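You operate a simulated robot arm through the tools that you are given. There is no shell and no other tool. Be economical: measure what you need, move in short steps, check, and stop when the job is done.

Carry out the task below with a simulated robot arm. There is one attempt and no reset: what you move stays moved.

TASK
Put one of the bags from the table on the white plate there.

It is judged by the outcome, as a careful person would: the job done as asked, and still so three seconds after it is handed in. It fails if anything else is knocked over, pushed out of place, dropped, spilled or broken.

THE ROBOT
A 7-joint arm with a two-finger parallel gripper, fixed in place. Base frame: the origin is at the foot of the arm, x ahead of it, y to its left, z up; the work surface is at about z = 0. Lengths are in cm, angles in rad, forces in N, time in s.
With the tool pointing down near the work surface it reaches from about 22 to 58 cm from the base axis. Its first joint turns from -1.152 to 1.152 rad. Payload 2.5 kg.
Tool frame: the origin (TCP) lies between the finger pads and is the grasp point; the fingertips stand 2.3 cm ahead of it; z points along the fingers, y is the line along which they close. The gripper opens to 9.4 cm. The fingers are 3.8 cm wide and 1 cm thick; the gripper's body (5.4 by 9.6 cm) begins 3.9 cm behind the TCP.
Orientation is told as [roll, pitch, yaw] about the base's x, y, z axes, in that order, counted from this pose: with the fingers straight down and closing along the base's y, the tool's x points along the base's -x, its y along +y and its z along -z.

THE INTERFACE
- The arm moves only by the tool move_arm. Its argument "series" is a list of rows, each an object of numbers (a shift or turn left out is 0, a gripper value left out holds the last): "x", "y", "z": the shift along the tool's x, y, z in units of 25 mm (1.0 is 25 mm); "rx", "ry", "rz": the turn, a rotation vector about the tool's x, y, z in units of 8 degrees (1.0 is 8 degrees); "fingers": the finger opening in cm, from 0 to 9.4. In form: [{"x": .., "y": .., "z": .., "rx": .., "ry": .., "rz": .., "fingers": ..}, ...]. A call has 1 to 10 rows; each row shifts and turns the commanded pose from where the row before left it, along the tool's axes as they then stand. A call with a number of a shift or a turn outside -1 to 1 is refused whole. A row lasts 0.2 s, in which the tool goes at most 5 cm and 0.15 rad; a call with a longer step from one row to the next is refused whole, and so is a gripper value outside its range. A pose out of reach is approached as far as the arm can. The call stops where the force on the tool passes 40 N (or 10 N more than at its start, if that is more) or the arm is blocked; 0.2 s more then pass. The fingers move at their own pace (about 10.8 cm/s each) and stop on an object; they squeeze with about 25 N. The grip force told is the motor's: it shows also when the fingers shut on nothing. Time passes only in rows, and 0.2 s behind the last, so rows that do not move let the fingers close. It gives the time, the measured TCP pose, the force on the tool (base axes), the opening and the grip force at its end, in the units of the frame above (readings bear some noise), and new pictures: "pictures" is both (left out), scene, wrist or none.
- Cameras (640 x 400 px; columns grow to the right, rows downward): "scene" is fixed at [10.19, -40.09, 54.09]; the picture's right is [0.92, -0.38, 0.00], its down [-0.23, -0.56, -0.79] and it looks along [0.30, 0.73, -0.61] (base axes); focal length 308 px, centre (320, 200). "wrist" rides on the gripper at [-3.9, 0, -4.4] in the tool frame; the picture's right is [0.00, -1.00, 0.00], its down [0.97, 0.00, -0.24] and it looks along [0.24, 0.00, 0.97] (tool axes); focal length 218 px, centre (320, 200).
- point_at(camera, pixels): for up to 12 pixels [column, row] of the newest picture of that camera ("zoom" is the newest enlarged one), the place [x, y, z] in the base frame of the surface seen there, good to about 0.3 cm. No time passes.
- close_up(camera, box): a new picture of the part [left, top, right, bottom] of that camera's present view, enlarged. No time passes.
- job_done(): hands the job in; it is judged then, once.

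Work in short steps. Measure before you move; look again where a grasp or a placing could have gone wrong, and mend it. You have 60 turns and 120 pictures in all, the two below and enlarged ones among them. Open the gripper and draw the arm clear of the work before you hand the job in, unless the task says otherwise; then end with one line.

The tools are called after "Emit:" by a JSON object that holds its "api" and its "payload". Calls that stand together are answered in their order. move_arm: Moves the arm, as the interface text tells. Its arguments: {"type":"object","properties":{"series":{"type":"array","items":{"type":"object","properties":{"x":{"type":"number"},"y":{"type":"number"},"z":{"type":"number"},"rx":{"type":"number"},"ry":{"type":"number"},"rz":{"type":"number"},"fingers":{"type":"number"}}}},"pictures":{"type":"string","enum":["both","scene","wrist","none"]}},"required":["series"]} The other tools are called the same way: point_at (camera, pixels) gives the place of the surface under pixels of a picture; close_up (camera, box) takes an enlarged picture of a part of a camera's view; job_done () hands the job in.

At the start:

```text
t: 0.0
tool_pos: [38.26, 0.16, 34.73]
tcp_rot: [-0.001, 0.0, 0.0]
contact_force: [-0.7, -0.6, 0.0]
grip_width: 9.41
finger_force: 0.0
```

scene: 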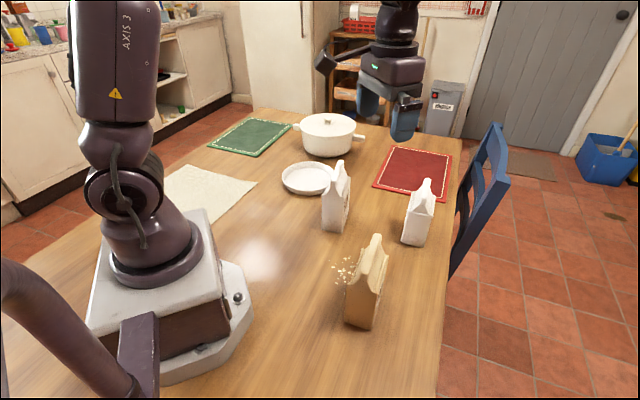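
wrist: 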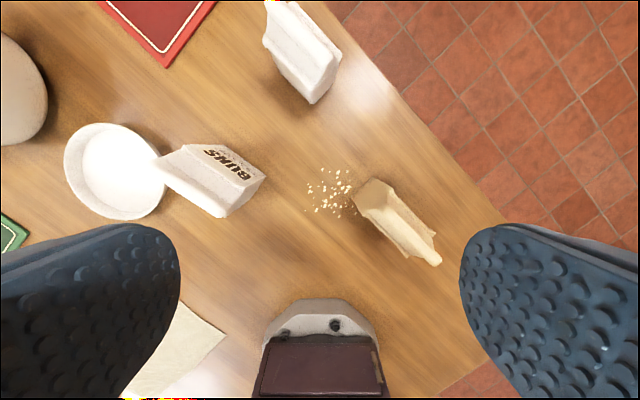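

Three bags: white at scene (336,197), white at (418,212), and tan at (367,282) with crumbs beside it (may be leaking). I take close-ups before choosing.

Emit:
{"api": "close_up", "payload": {"camera": "scene", "box": [270, 140, 450, 340]}}

Emit:
{"api": "close_up", "payload": {"camera": "wrist", "box": [50, 0, 450, 270]}}

Emit:
{"api": "point_at", "payload": {"camera": "wrist", "pixels": [[110, 170], [65, 165], [167, 185], [112, 125], [110, 218], [185, 147], [265, 178], [220, 217], [160, 160], [245, 160], [310, 100], [340, 60]]}}

Emit:
{"api": "point_at", "payload": {"camera": "scene", "pixels": [[340, 165], [330, 228], [345, 225], [322, 200], [347, 190], [308, 180], [283, 178], [428, 182], [405, 240], [425, 243], [415, 205], [435, 205]]}}

```text
2.00 times, centred on (360, 240) of scene
```

zoom: 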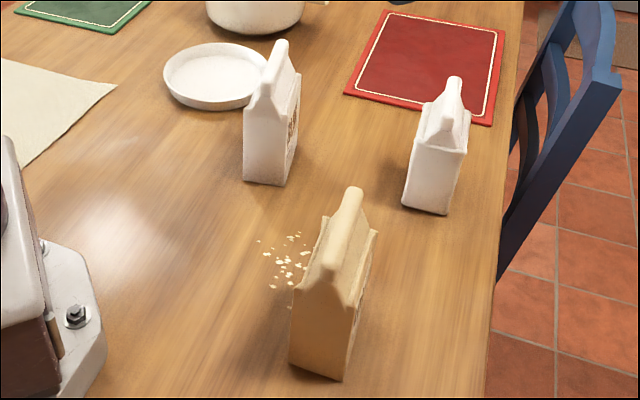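

```text
1.48 times, centred on (250, 135) of wrist
```

zoom: 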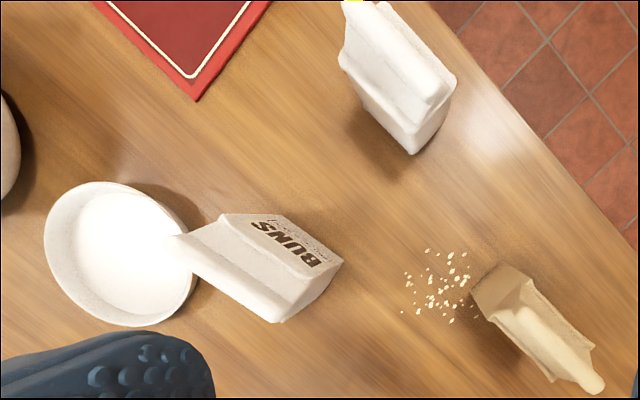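

```text
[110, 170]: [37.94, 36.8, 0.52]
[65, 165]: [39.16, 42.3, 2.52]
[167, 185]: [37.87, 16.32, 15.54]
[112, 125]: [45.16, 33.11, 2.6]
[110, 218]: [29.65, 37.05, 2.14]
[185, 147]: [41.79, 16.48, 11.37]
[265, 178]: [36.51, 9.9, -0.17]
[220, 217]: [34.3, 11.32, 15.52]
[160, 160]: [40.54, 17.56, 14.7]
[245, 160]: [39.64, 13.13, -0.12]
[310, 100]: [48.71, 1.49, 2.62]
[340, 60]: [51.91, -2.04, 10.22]
```

```text
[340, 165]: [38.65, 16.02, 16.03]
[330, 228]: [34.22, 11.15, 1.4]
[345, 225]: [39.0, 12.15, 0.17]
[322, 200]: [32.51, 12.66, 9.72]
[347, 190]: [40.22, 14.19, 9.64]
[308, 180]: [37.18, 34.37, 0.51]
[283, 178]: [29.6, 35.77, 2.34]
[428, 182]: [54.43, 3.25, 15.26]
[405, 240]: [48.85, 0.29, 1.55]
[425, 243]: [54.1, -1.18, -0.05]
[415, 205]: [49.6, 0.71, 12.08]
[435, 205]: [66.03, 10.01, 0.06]
```

The tan bag seems to be leaking crumbs, so I use the intact white "BUNS" bag, with its ridge at about (37.4, 14.4) and z of about 15.5. The plate centre is about (37.5, 35.5). I move above the bag at the current height.

Emit:
{"api": "move_arm", "payload": {"series": [{"y": 0.95, "x": 0.06}, {"y": 0.95, "x": 0.06}, {"y": 0.95, "x": 0.06}, {"y": 0.95, "x": 0.06}, {"y": 0.95, "x": 0.06}, {"y": 0.95, "x": 0.06}, {}], "pictures": "wrist"}}

```text
t: 1.6
tool_pos: [37.4, 14.37, 34.55]
tcp_rot: [0.001, 0.0, -0.001]
contact_force: [-1.0, 0.9, 0.1]
grip_width: 9.37
finger_force: 0.0
```

wrist: 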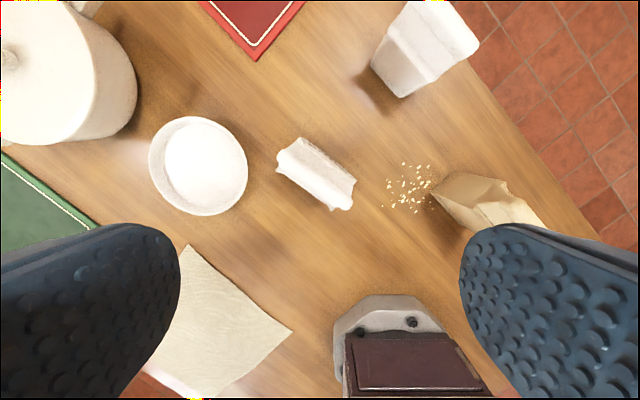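

The bag is now seen from nearly straight above at (316,172). I enlarge it and measure the ridge, the plate and the pot.

Emit:
{"api": "close_up", "payload": {"camera": "wrist", "box": [256, 120, 384, 220]}}

Emit:
{"api": "point_at", "payload": {"camera": "wrist", "pixels": [[295, 152], [315, 172], [340, 200], [300, 142], [330, 165], [282, 165], [150, 160], [246, 165], [200, 117], [198, 213], [196, 165], [100, 80]]}}

```text
4.00 times, centred on (320, 170) of wrist
```

zoom: 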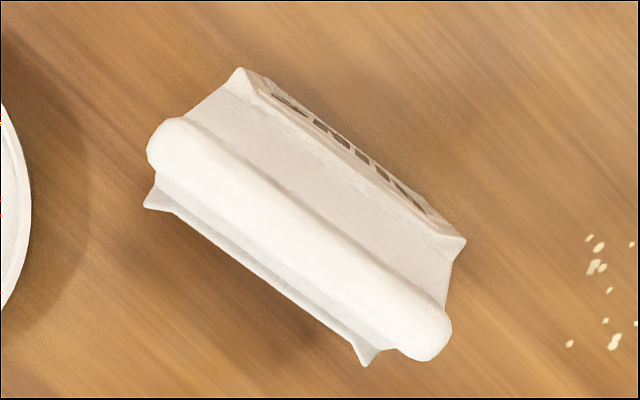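

```text
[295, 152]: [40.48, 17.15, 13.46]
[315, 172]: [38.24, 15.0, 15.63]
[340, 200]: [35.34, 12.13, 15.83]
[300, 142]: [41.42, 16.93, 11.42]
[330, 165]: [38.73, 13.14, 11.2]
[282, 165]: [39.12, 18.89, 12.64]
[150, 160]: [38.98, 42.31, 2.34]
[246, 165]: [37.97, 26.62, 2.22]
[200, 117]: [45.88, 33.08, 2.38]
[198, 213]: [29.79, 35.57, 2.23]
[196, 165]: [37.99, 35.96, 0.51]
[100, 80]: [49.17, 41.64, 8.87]
```

The plate centre is about (37.9, 34.4) with a radius of about 8. I profile the bag across its ridge.

Emit:
{"api": "point_at", "payload": {"camera": "zoom", "pixels": [[190, 150], [400, 318], [300, 235], [275, 262], [260, 280], [318, 215], [335, 195], [355, 170], [362, 160], [285, 250], [240, 75], [365, 360]]}}

Emit:
{"api": "close_up", "payload": {"camera": "scene", "box": [296, 150, 376, 240]}}

```text
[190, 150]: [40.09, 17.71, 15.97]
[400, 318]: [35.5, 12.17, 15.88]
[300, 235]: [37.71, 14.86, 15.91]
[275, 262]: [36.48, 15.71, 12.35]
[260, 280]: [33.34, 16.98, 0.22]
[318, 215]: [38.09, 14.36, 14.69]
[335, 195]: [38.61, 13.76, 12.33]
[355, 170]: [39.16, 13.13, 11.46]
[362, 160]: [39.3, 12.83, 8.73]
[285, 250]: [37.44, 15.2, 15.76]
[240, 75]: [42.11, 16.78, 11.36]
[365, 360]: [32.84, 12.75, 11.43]
```

```text
4.44 times, centred on (336, 195) of scene
```

zoom: 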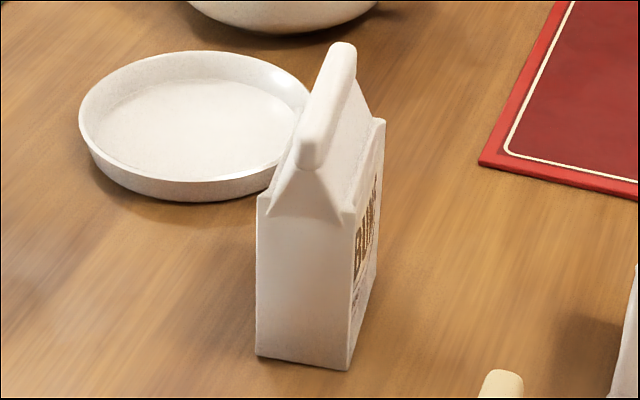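

The ridge roll is about 1.7 cm wide, from z of about 13.3 to 16, centred at (37.8, 14.95) and running 50° from x. I turn the yaw by 50.4°, centre over it and come down to z of about 22.

Emit:
{"api": "move_arm", "payload": {"series": [{"x": -0.16, "y": 0.23}, {"rz": -0.9}, {"rz": -0.9}, {"rz": -0.9}, {"rz": -0.9}, {"rz": -0.9}, {"rz": -0.9}, {"rz": -0.9}, {}], "pictures": "none"}}

Emit:
{"api": "move_arm", "payload": {"series": [{"z": 1}, {"z": 1}, {"z": 1}, {"z": 1}, {"z": 1}, {}]}}

```text
t: 3.6
tool_pos: [37.66, 14.91, 34.6]
tcp_rot: [0.001, -0.001, 0.881]
contact_force: [0.2, 0.0, 0.4]
grip_width: 9.42
finger_force: 0.1
```

```text
t: 5.0
tool_pos: [37.74, 15.01, 22.04]
tcp_rot: [0.0, -0.001, 0.88]
contact_force: [0.7, -0.7, 0.4]
grip_width: 9.41
finger_force: 0.0
```

scene: 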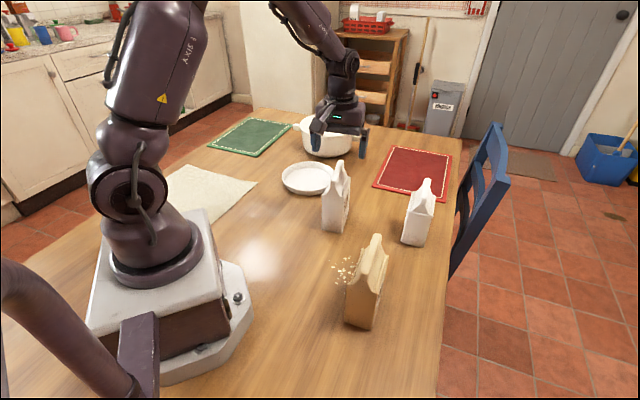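
wrist: 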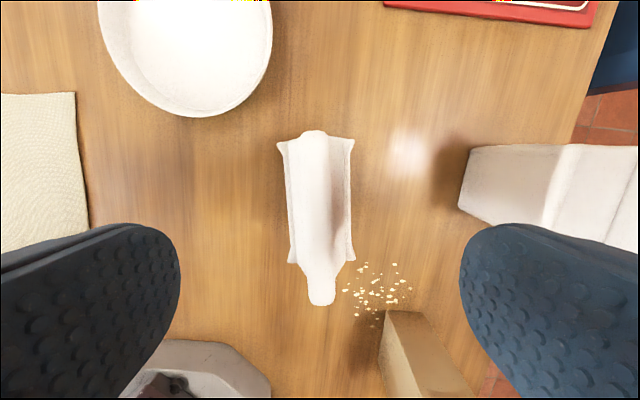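

The ridge is aligned and centred at column 317. I descend to z of about 15.4 and partly close.

Emit:
{"api": "move_arm", "payload": {"series": [{"z": 0.7}, {"z": 0.7}, {"z": 0.7}, {"z": 0.55}, {}, {"fingers": 3.5}, {}, {}]}}

Emit:
{"api": "close_up", "payload": {"camera": "scene", "box": [296, 130, 396, 240]}}

```text
t: 6.8
tool_pos: [37.7, 14.97, 15.37]
tcp_rot: [0.001, 0.0, 0.881]
contact_force: [-0.8, -0.5, 1.2]
grip_width: 3.5
finger_force: 0.2
```

scene: 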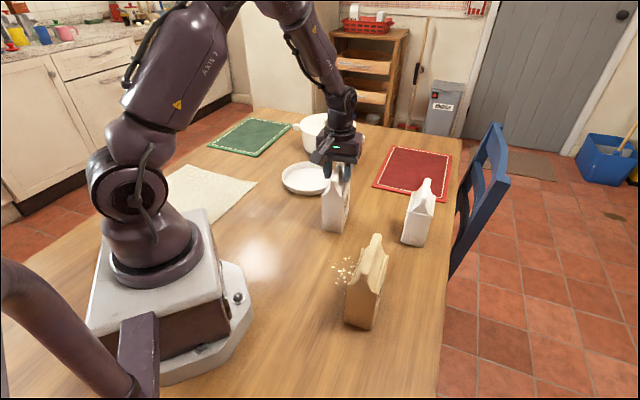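
wrist: 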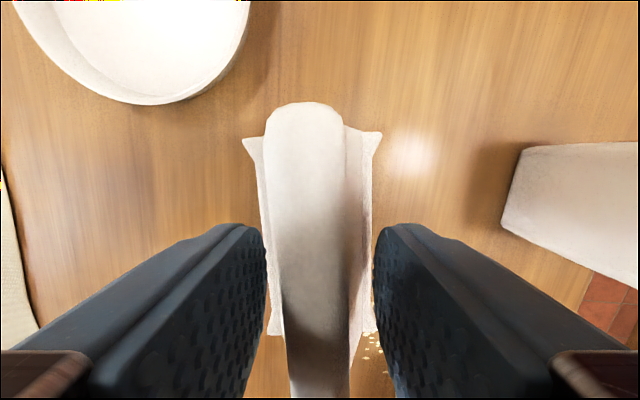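

```text
3.64 times, centred on (346, 185) of scene
```

zoom: 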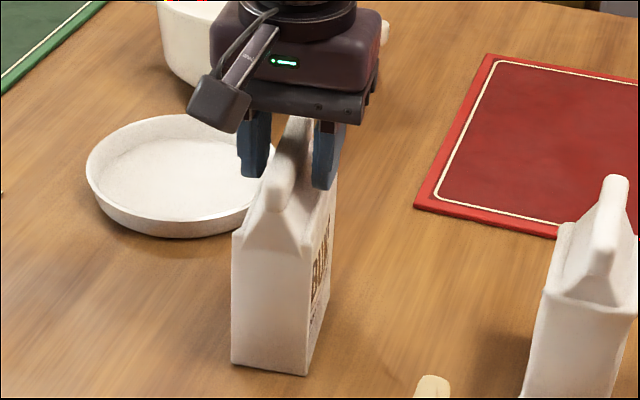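

The fingers straddle the ridge. I close on it, then test with a slow, small lift.

Emit:
{"api": "move_arm", "payload": {"series": [{"fingers": 0}, {}, {}, {}], "pictures": "none"}}

Emit:
{"api": "move_arm", "payload": {"series": [{"z": -0.2}, {"z": -0.3}, {"z": -0.3}, {}]}}

Emit:
{"api": "close_up", "payload": {"camera": "scene", "box": [296, 130, 396, 240]}}

```text
t: 7.8
tool_pos: [37.67, 14.96, 15.5]
tcp_rot: [0.0, -0.001, 0.881]
contact_force: [-2.9, 1.1, 6.8]
grip_width: 2.08
finger_force: 25.2
```

```text
t: 8.8
tool_pos: [37.59, 14.88, 17.46]
tcp_rot: [0.0, 0.0, 0.881]
contact_force: [0.1, 0.1, -2.7]
grip_width: 1.61
finger_force: 24.8
```

scene: 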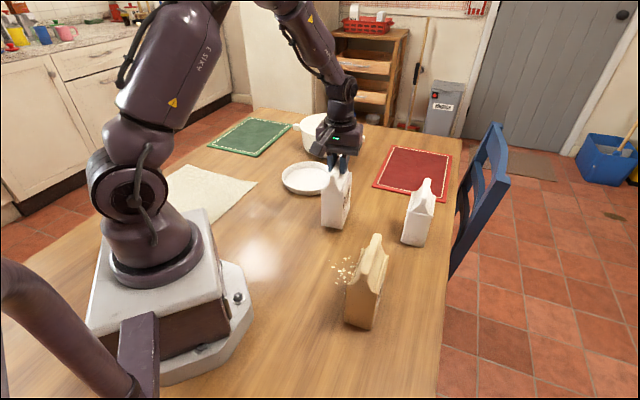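
wrist: 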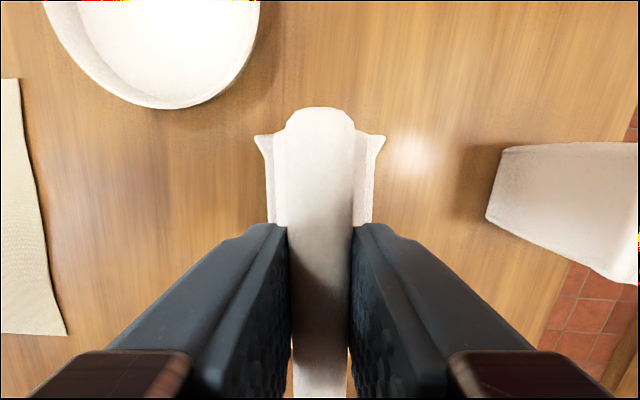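

```text
3.64 times, centred on (346, 185) of scene
```

zoom: 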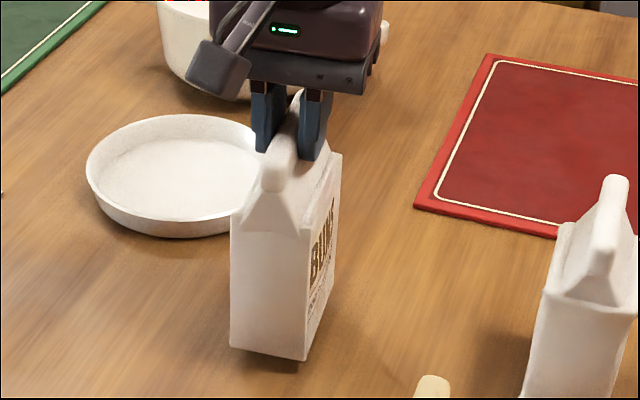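

The bag is lifted, with about 2.7 N of weight. I raise it another 4.5 cm and check for slip.

Emit:
{"api": "move_arm", "payload": {"series": [{"z": -0.3}, {"z": -0.5}, {"z": -0.5}, {"z": -0.3}, {"z": -0.2}, {}], "pictures": "wrist"}}

Emit:
{"api": "close_up", "payload": {"camera": "scene", "box": [296, 100, 396, 240]}}

```text
t: 10.2
tool_pos: [37.71, 15.0, 21.91]
tcp_rot: [-0.001, 0.0, 0.88]
contact_force: [-0.6, 0.3, -2.6]
grip_width: 1.55
finger_force: 24.8
```

wrist: 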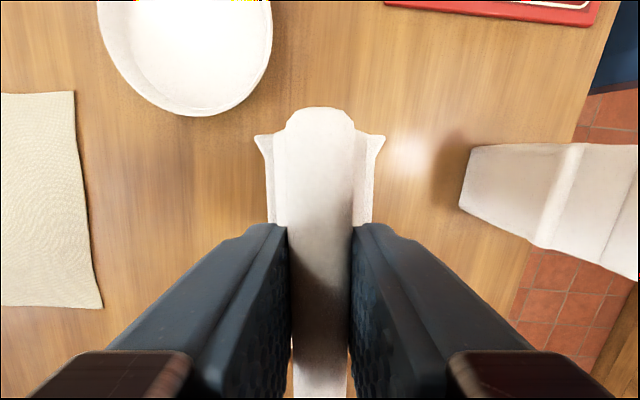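

```text
2.86 times, centred on (346, 170) of scene
```

zoom: 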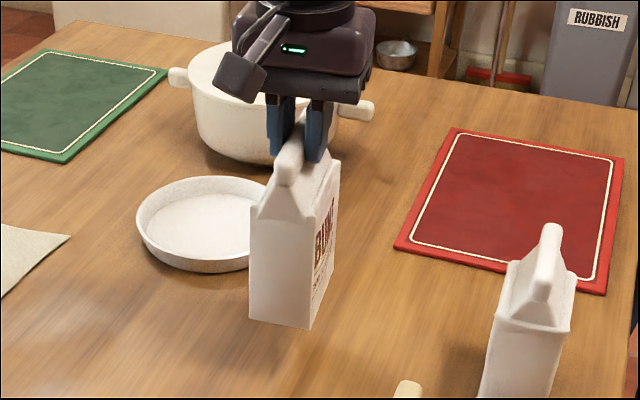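

The hold is steady. I carry the bag +19.4 cm along y to over the plate centre, with a gentle ramp.

Emit:
{"api": "point_at", "payload": {"camera": "wrist", "pixels": [[320, 120], [320, 160], [320, 385]]}}

Emit:
{"api": "move_arm", "payload": {"series": [{"x": -0.3, "y": 0.244}, {"x": -0.543, "y": 0.439}, {"x": -0.724, "y": 0.586}, {"x": -0.724, "y": 0.586}, {"x": -0.724, "y": 0.586}, {"x": -0.724, "y": 0.586}, {"x": -0.724, "y": 0.586}, {"x": -0.724, "y": 0.586}, {"x": -0.543, "y": 0.439}, {"x": -0.3, "y": 0.244}]}}

Emit:
{"api": "close_up", "payload": {"camera": "scene", "box": [250, 80, 370, 220]}}

```text
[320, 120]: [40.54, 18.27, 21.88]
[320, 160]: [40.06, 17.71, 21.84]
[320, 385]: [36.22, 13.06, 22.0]
```

```text
t: 12.4
tool_pos: [37.94, 34.48, 21.9]
tcp_rot: [-0.001, 0.001, 0.88]
contact_force: [-0.3, 0.5, -2.1]
grip_width: 1.59
finger_force: 25.1
```

scene: 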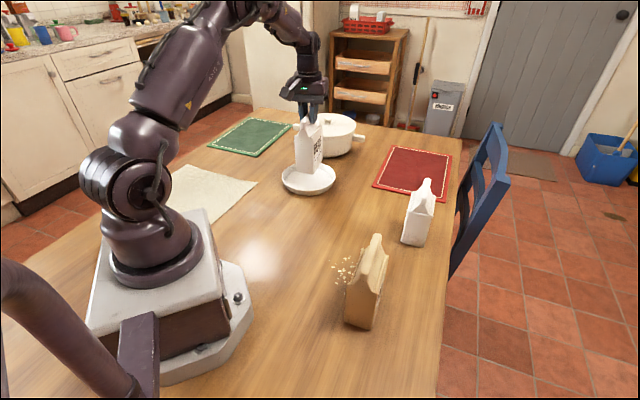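
wrist: 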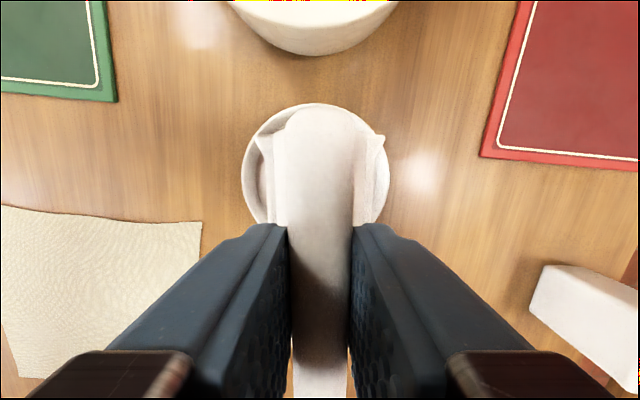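

```text
2.86 times, centred on (310, 150) of scene
```

zoom: 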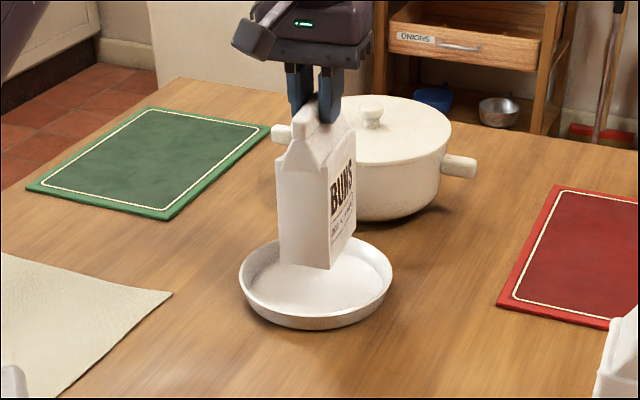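

The bag hangs over the plate with its bottom at z of about 5.9, and the plate surface is at 0.5. I lower it 4.8 cm, slowly at the end.

Emit:
{"api": "move_arm", "payload": {"series": [{"z": 0.3}, {"z": 0.5}, {"z": 0.5}, {"z": 0.3}, {"z": 0.2}, {"z": 0.1}, {}]}}

Emit:
{"api": "close_up", "payload": {"camera": "scene", "box": [260, 100, 360, 210]}}

```text
t: 14.0
tool_pos: [37.89, 34.3, 17.2]
tcp_rot: [0.001, 0.001, 0.882]
contact_force: [0.3, -0.5, -1.7]
grip_width: 1.57
finger_force: 24.6
```

scene: 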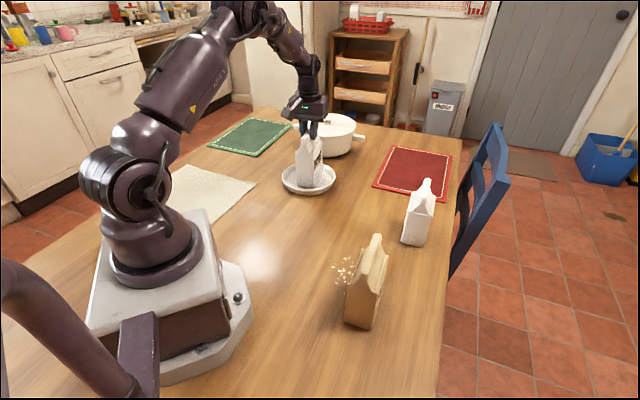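
wrist: 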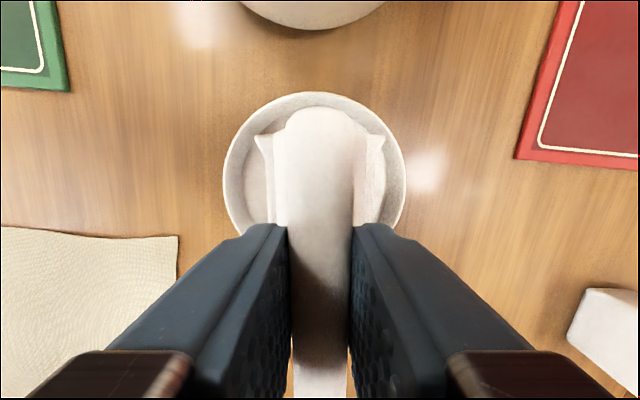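

```text
3.64 times, centred on (310, 155) of scene
```

zoom: 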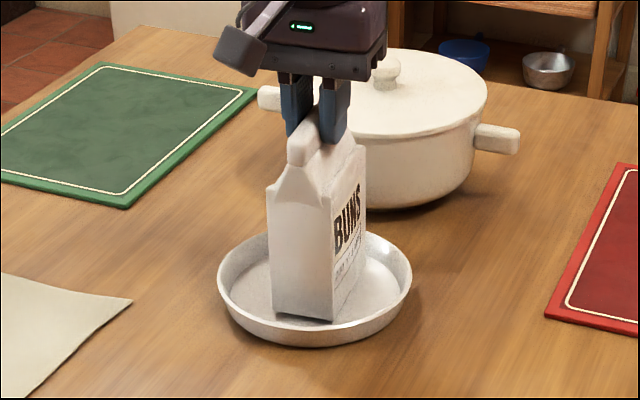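

It is nearly down and still carrying weight. I lower it in tiny steps until contact.

Emit:
{"api": "move_arm", "payload": {"series": [{"z": 0.1}, {"z": 0.08}, {"z": 0.06}, {}], "pictures": "none"}}

```text
t: 15.0
tool_pos: [37.87, 34.38, 16.63]
tcp_rot: [0.0, 0.0, 0.88]
contact_force: [-0.9, -1.1, 3.3]
grip_width: 1.6
finger_force: 25.0
```

The force has turned to +3.3 N, so the bag rests on the plate. I open slowly in place.

Emit:
{"api": "move_arm", "payload": {"series": [{"fingers": 2.0}, {"fingers": 2.6}, {"fingers": 3.5}, {"fingers": 5}, {}]}}

Emit:
{"api": "close_up", "payload": {"camera": "scene", "box": [260, 100, 360, 210]}}

```text
t: 16.2
tool_pos: [37.81, 34.45, 16.57]
tcp_rot: [0.0, -0.001, 0.878]
contact_force: [0.2, 0.7, -0.3]
grip_width: 5.0
finger_force: 0.2
```

scene: 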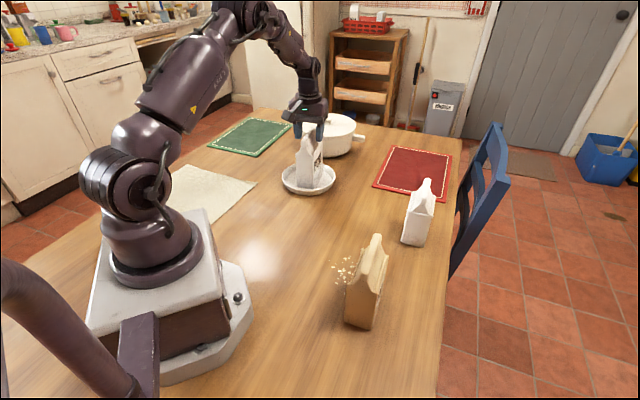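
wrist: 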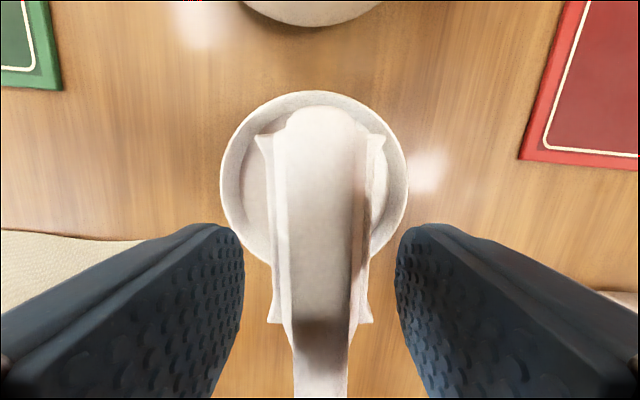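

```text
3.64 times, centred on (310, 155) of scene
```

zoom: 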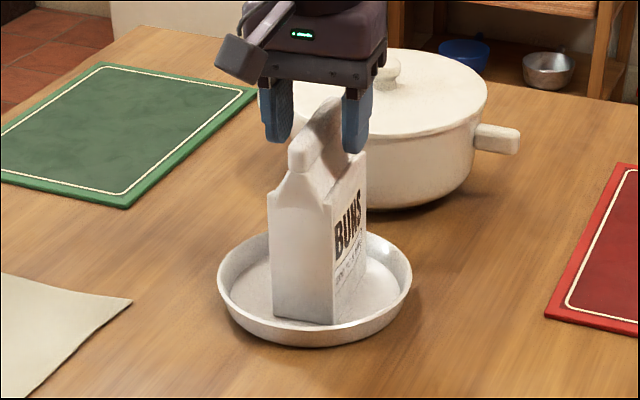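

The bag stands upright on the plate. I open wider and go straight up, then back.

Emit:
{"api": "move_arm", "payload": {"series": [{"fingers": 7}, {"z": -0.5}, {"z": -1}, {"z": -1}, {"z": -1}, {"z": -1}, {"x": 1}, {"x": 1}, {"x": 1}, {}]}}

Emit:
{"api": "close_up", "payload": {"camera": "scene", "box": [260, 100, 360, 210]}}

```text
t: 18.4
tool_pos: [33.09, 28.45, 27.98]
tcp_rot: [0.0, 0.0, 0.879]
contact_force: [0.8, 0.5, -0.6]
grip_width: 7.01
finger_force: 0.1
```

scene: 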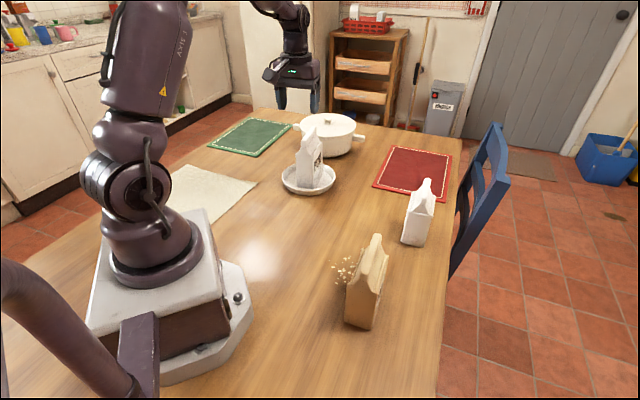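
wrist: 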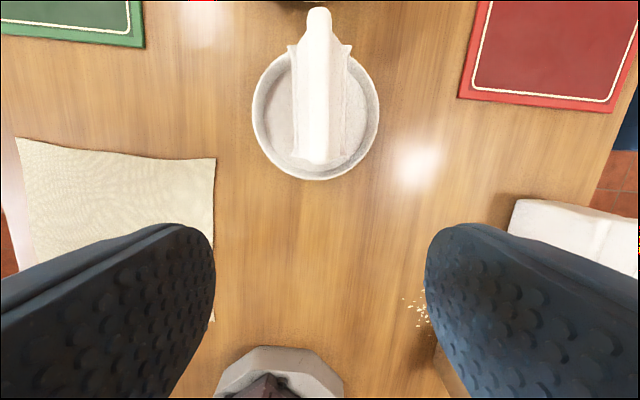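

```text
3.64 times, centred on (310, 155) of scene
```

zoom: 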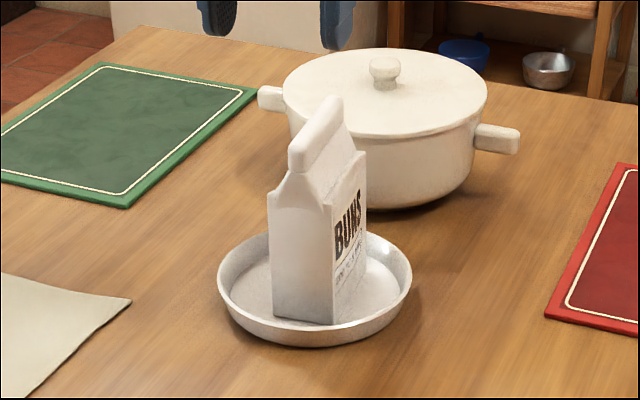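

The bag stands in the plate, nothing else has moved, and the arm is clear, so I hand it in.

Emit:
{"api": "job_done", "payload": {}}

```text
The job is handed in.
```

The white "BUNS" bag is standing upright on the white plate, nothing else was moved, and the gripper is open and clear of the work.
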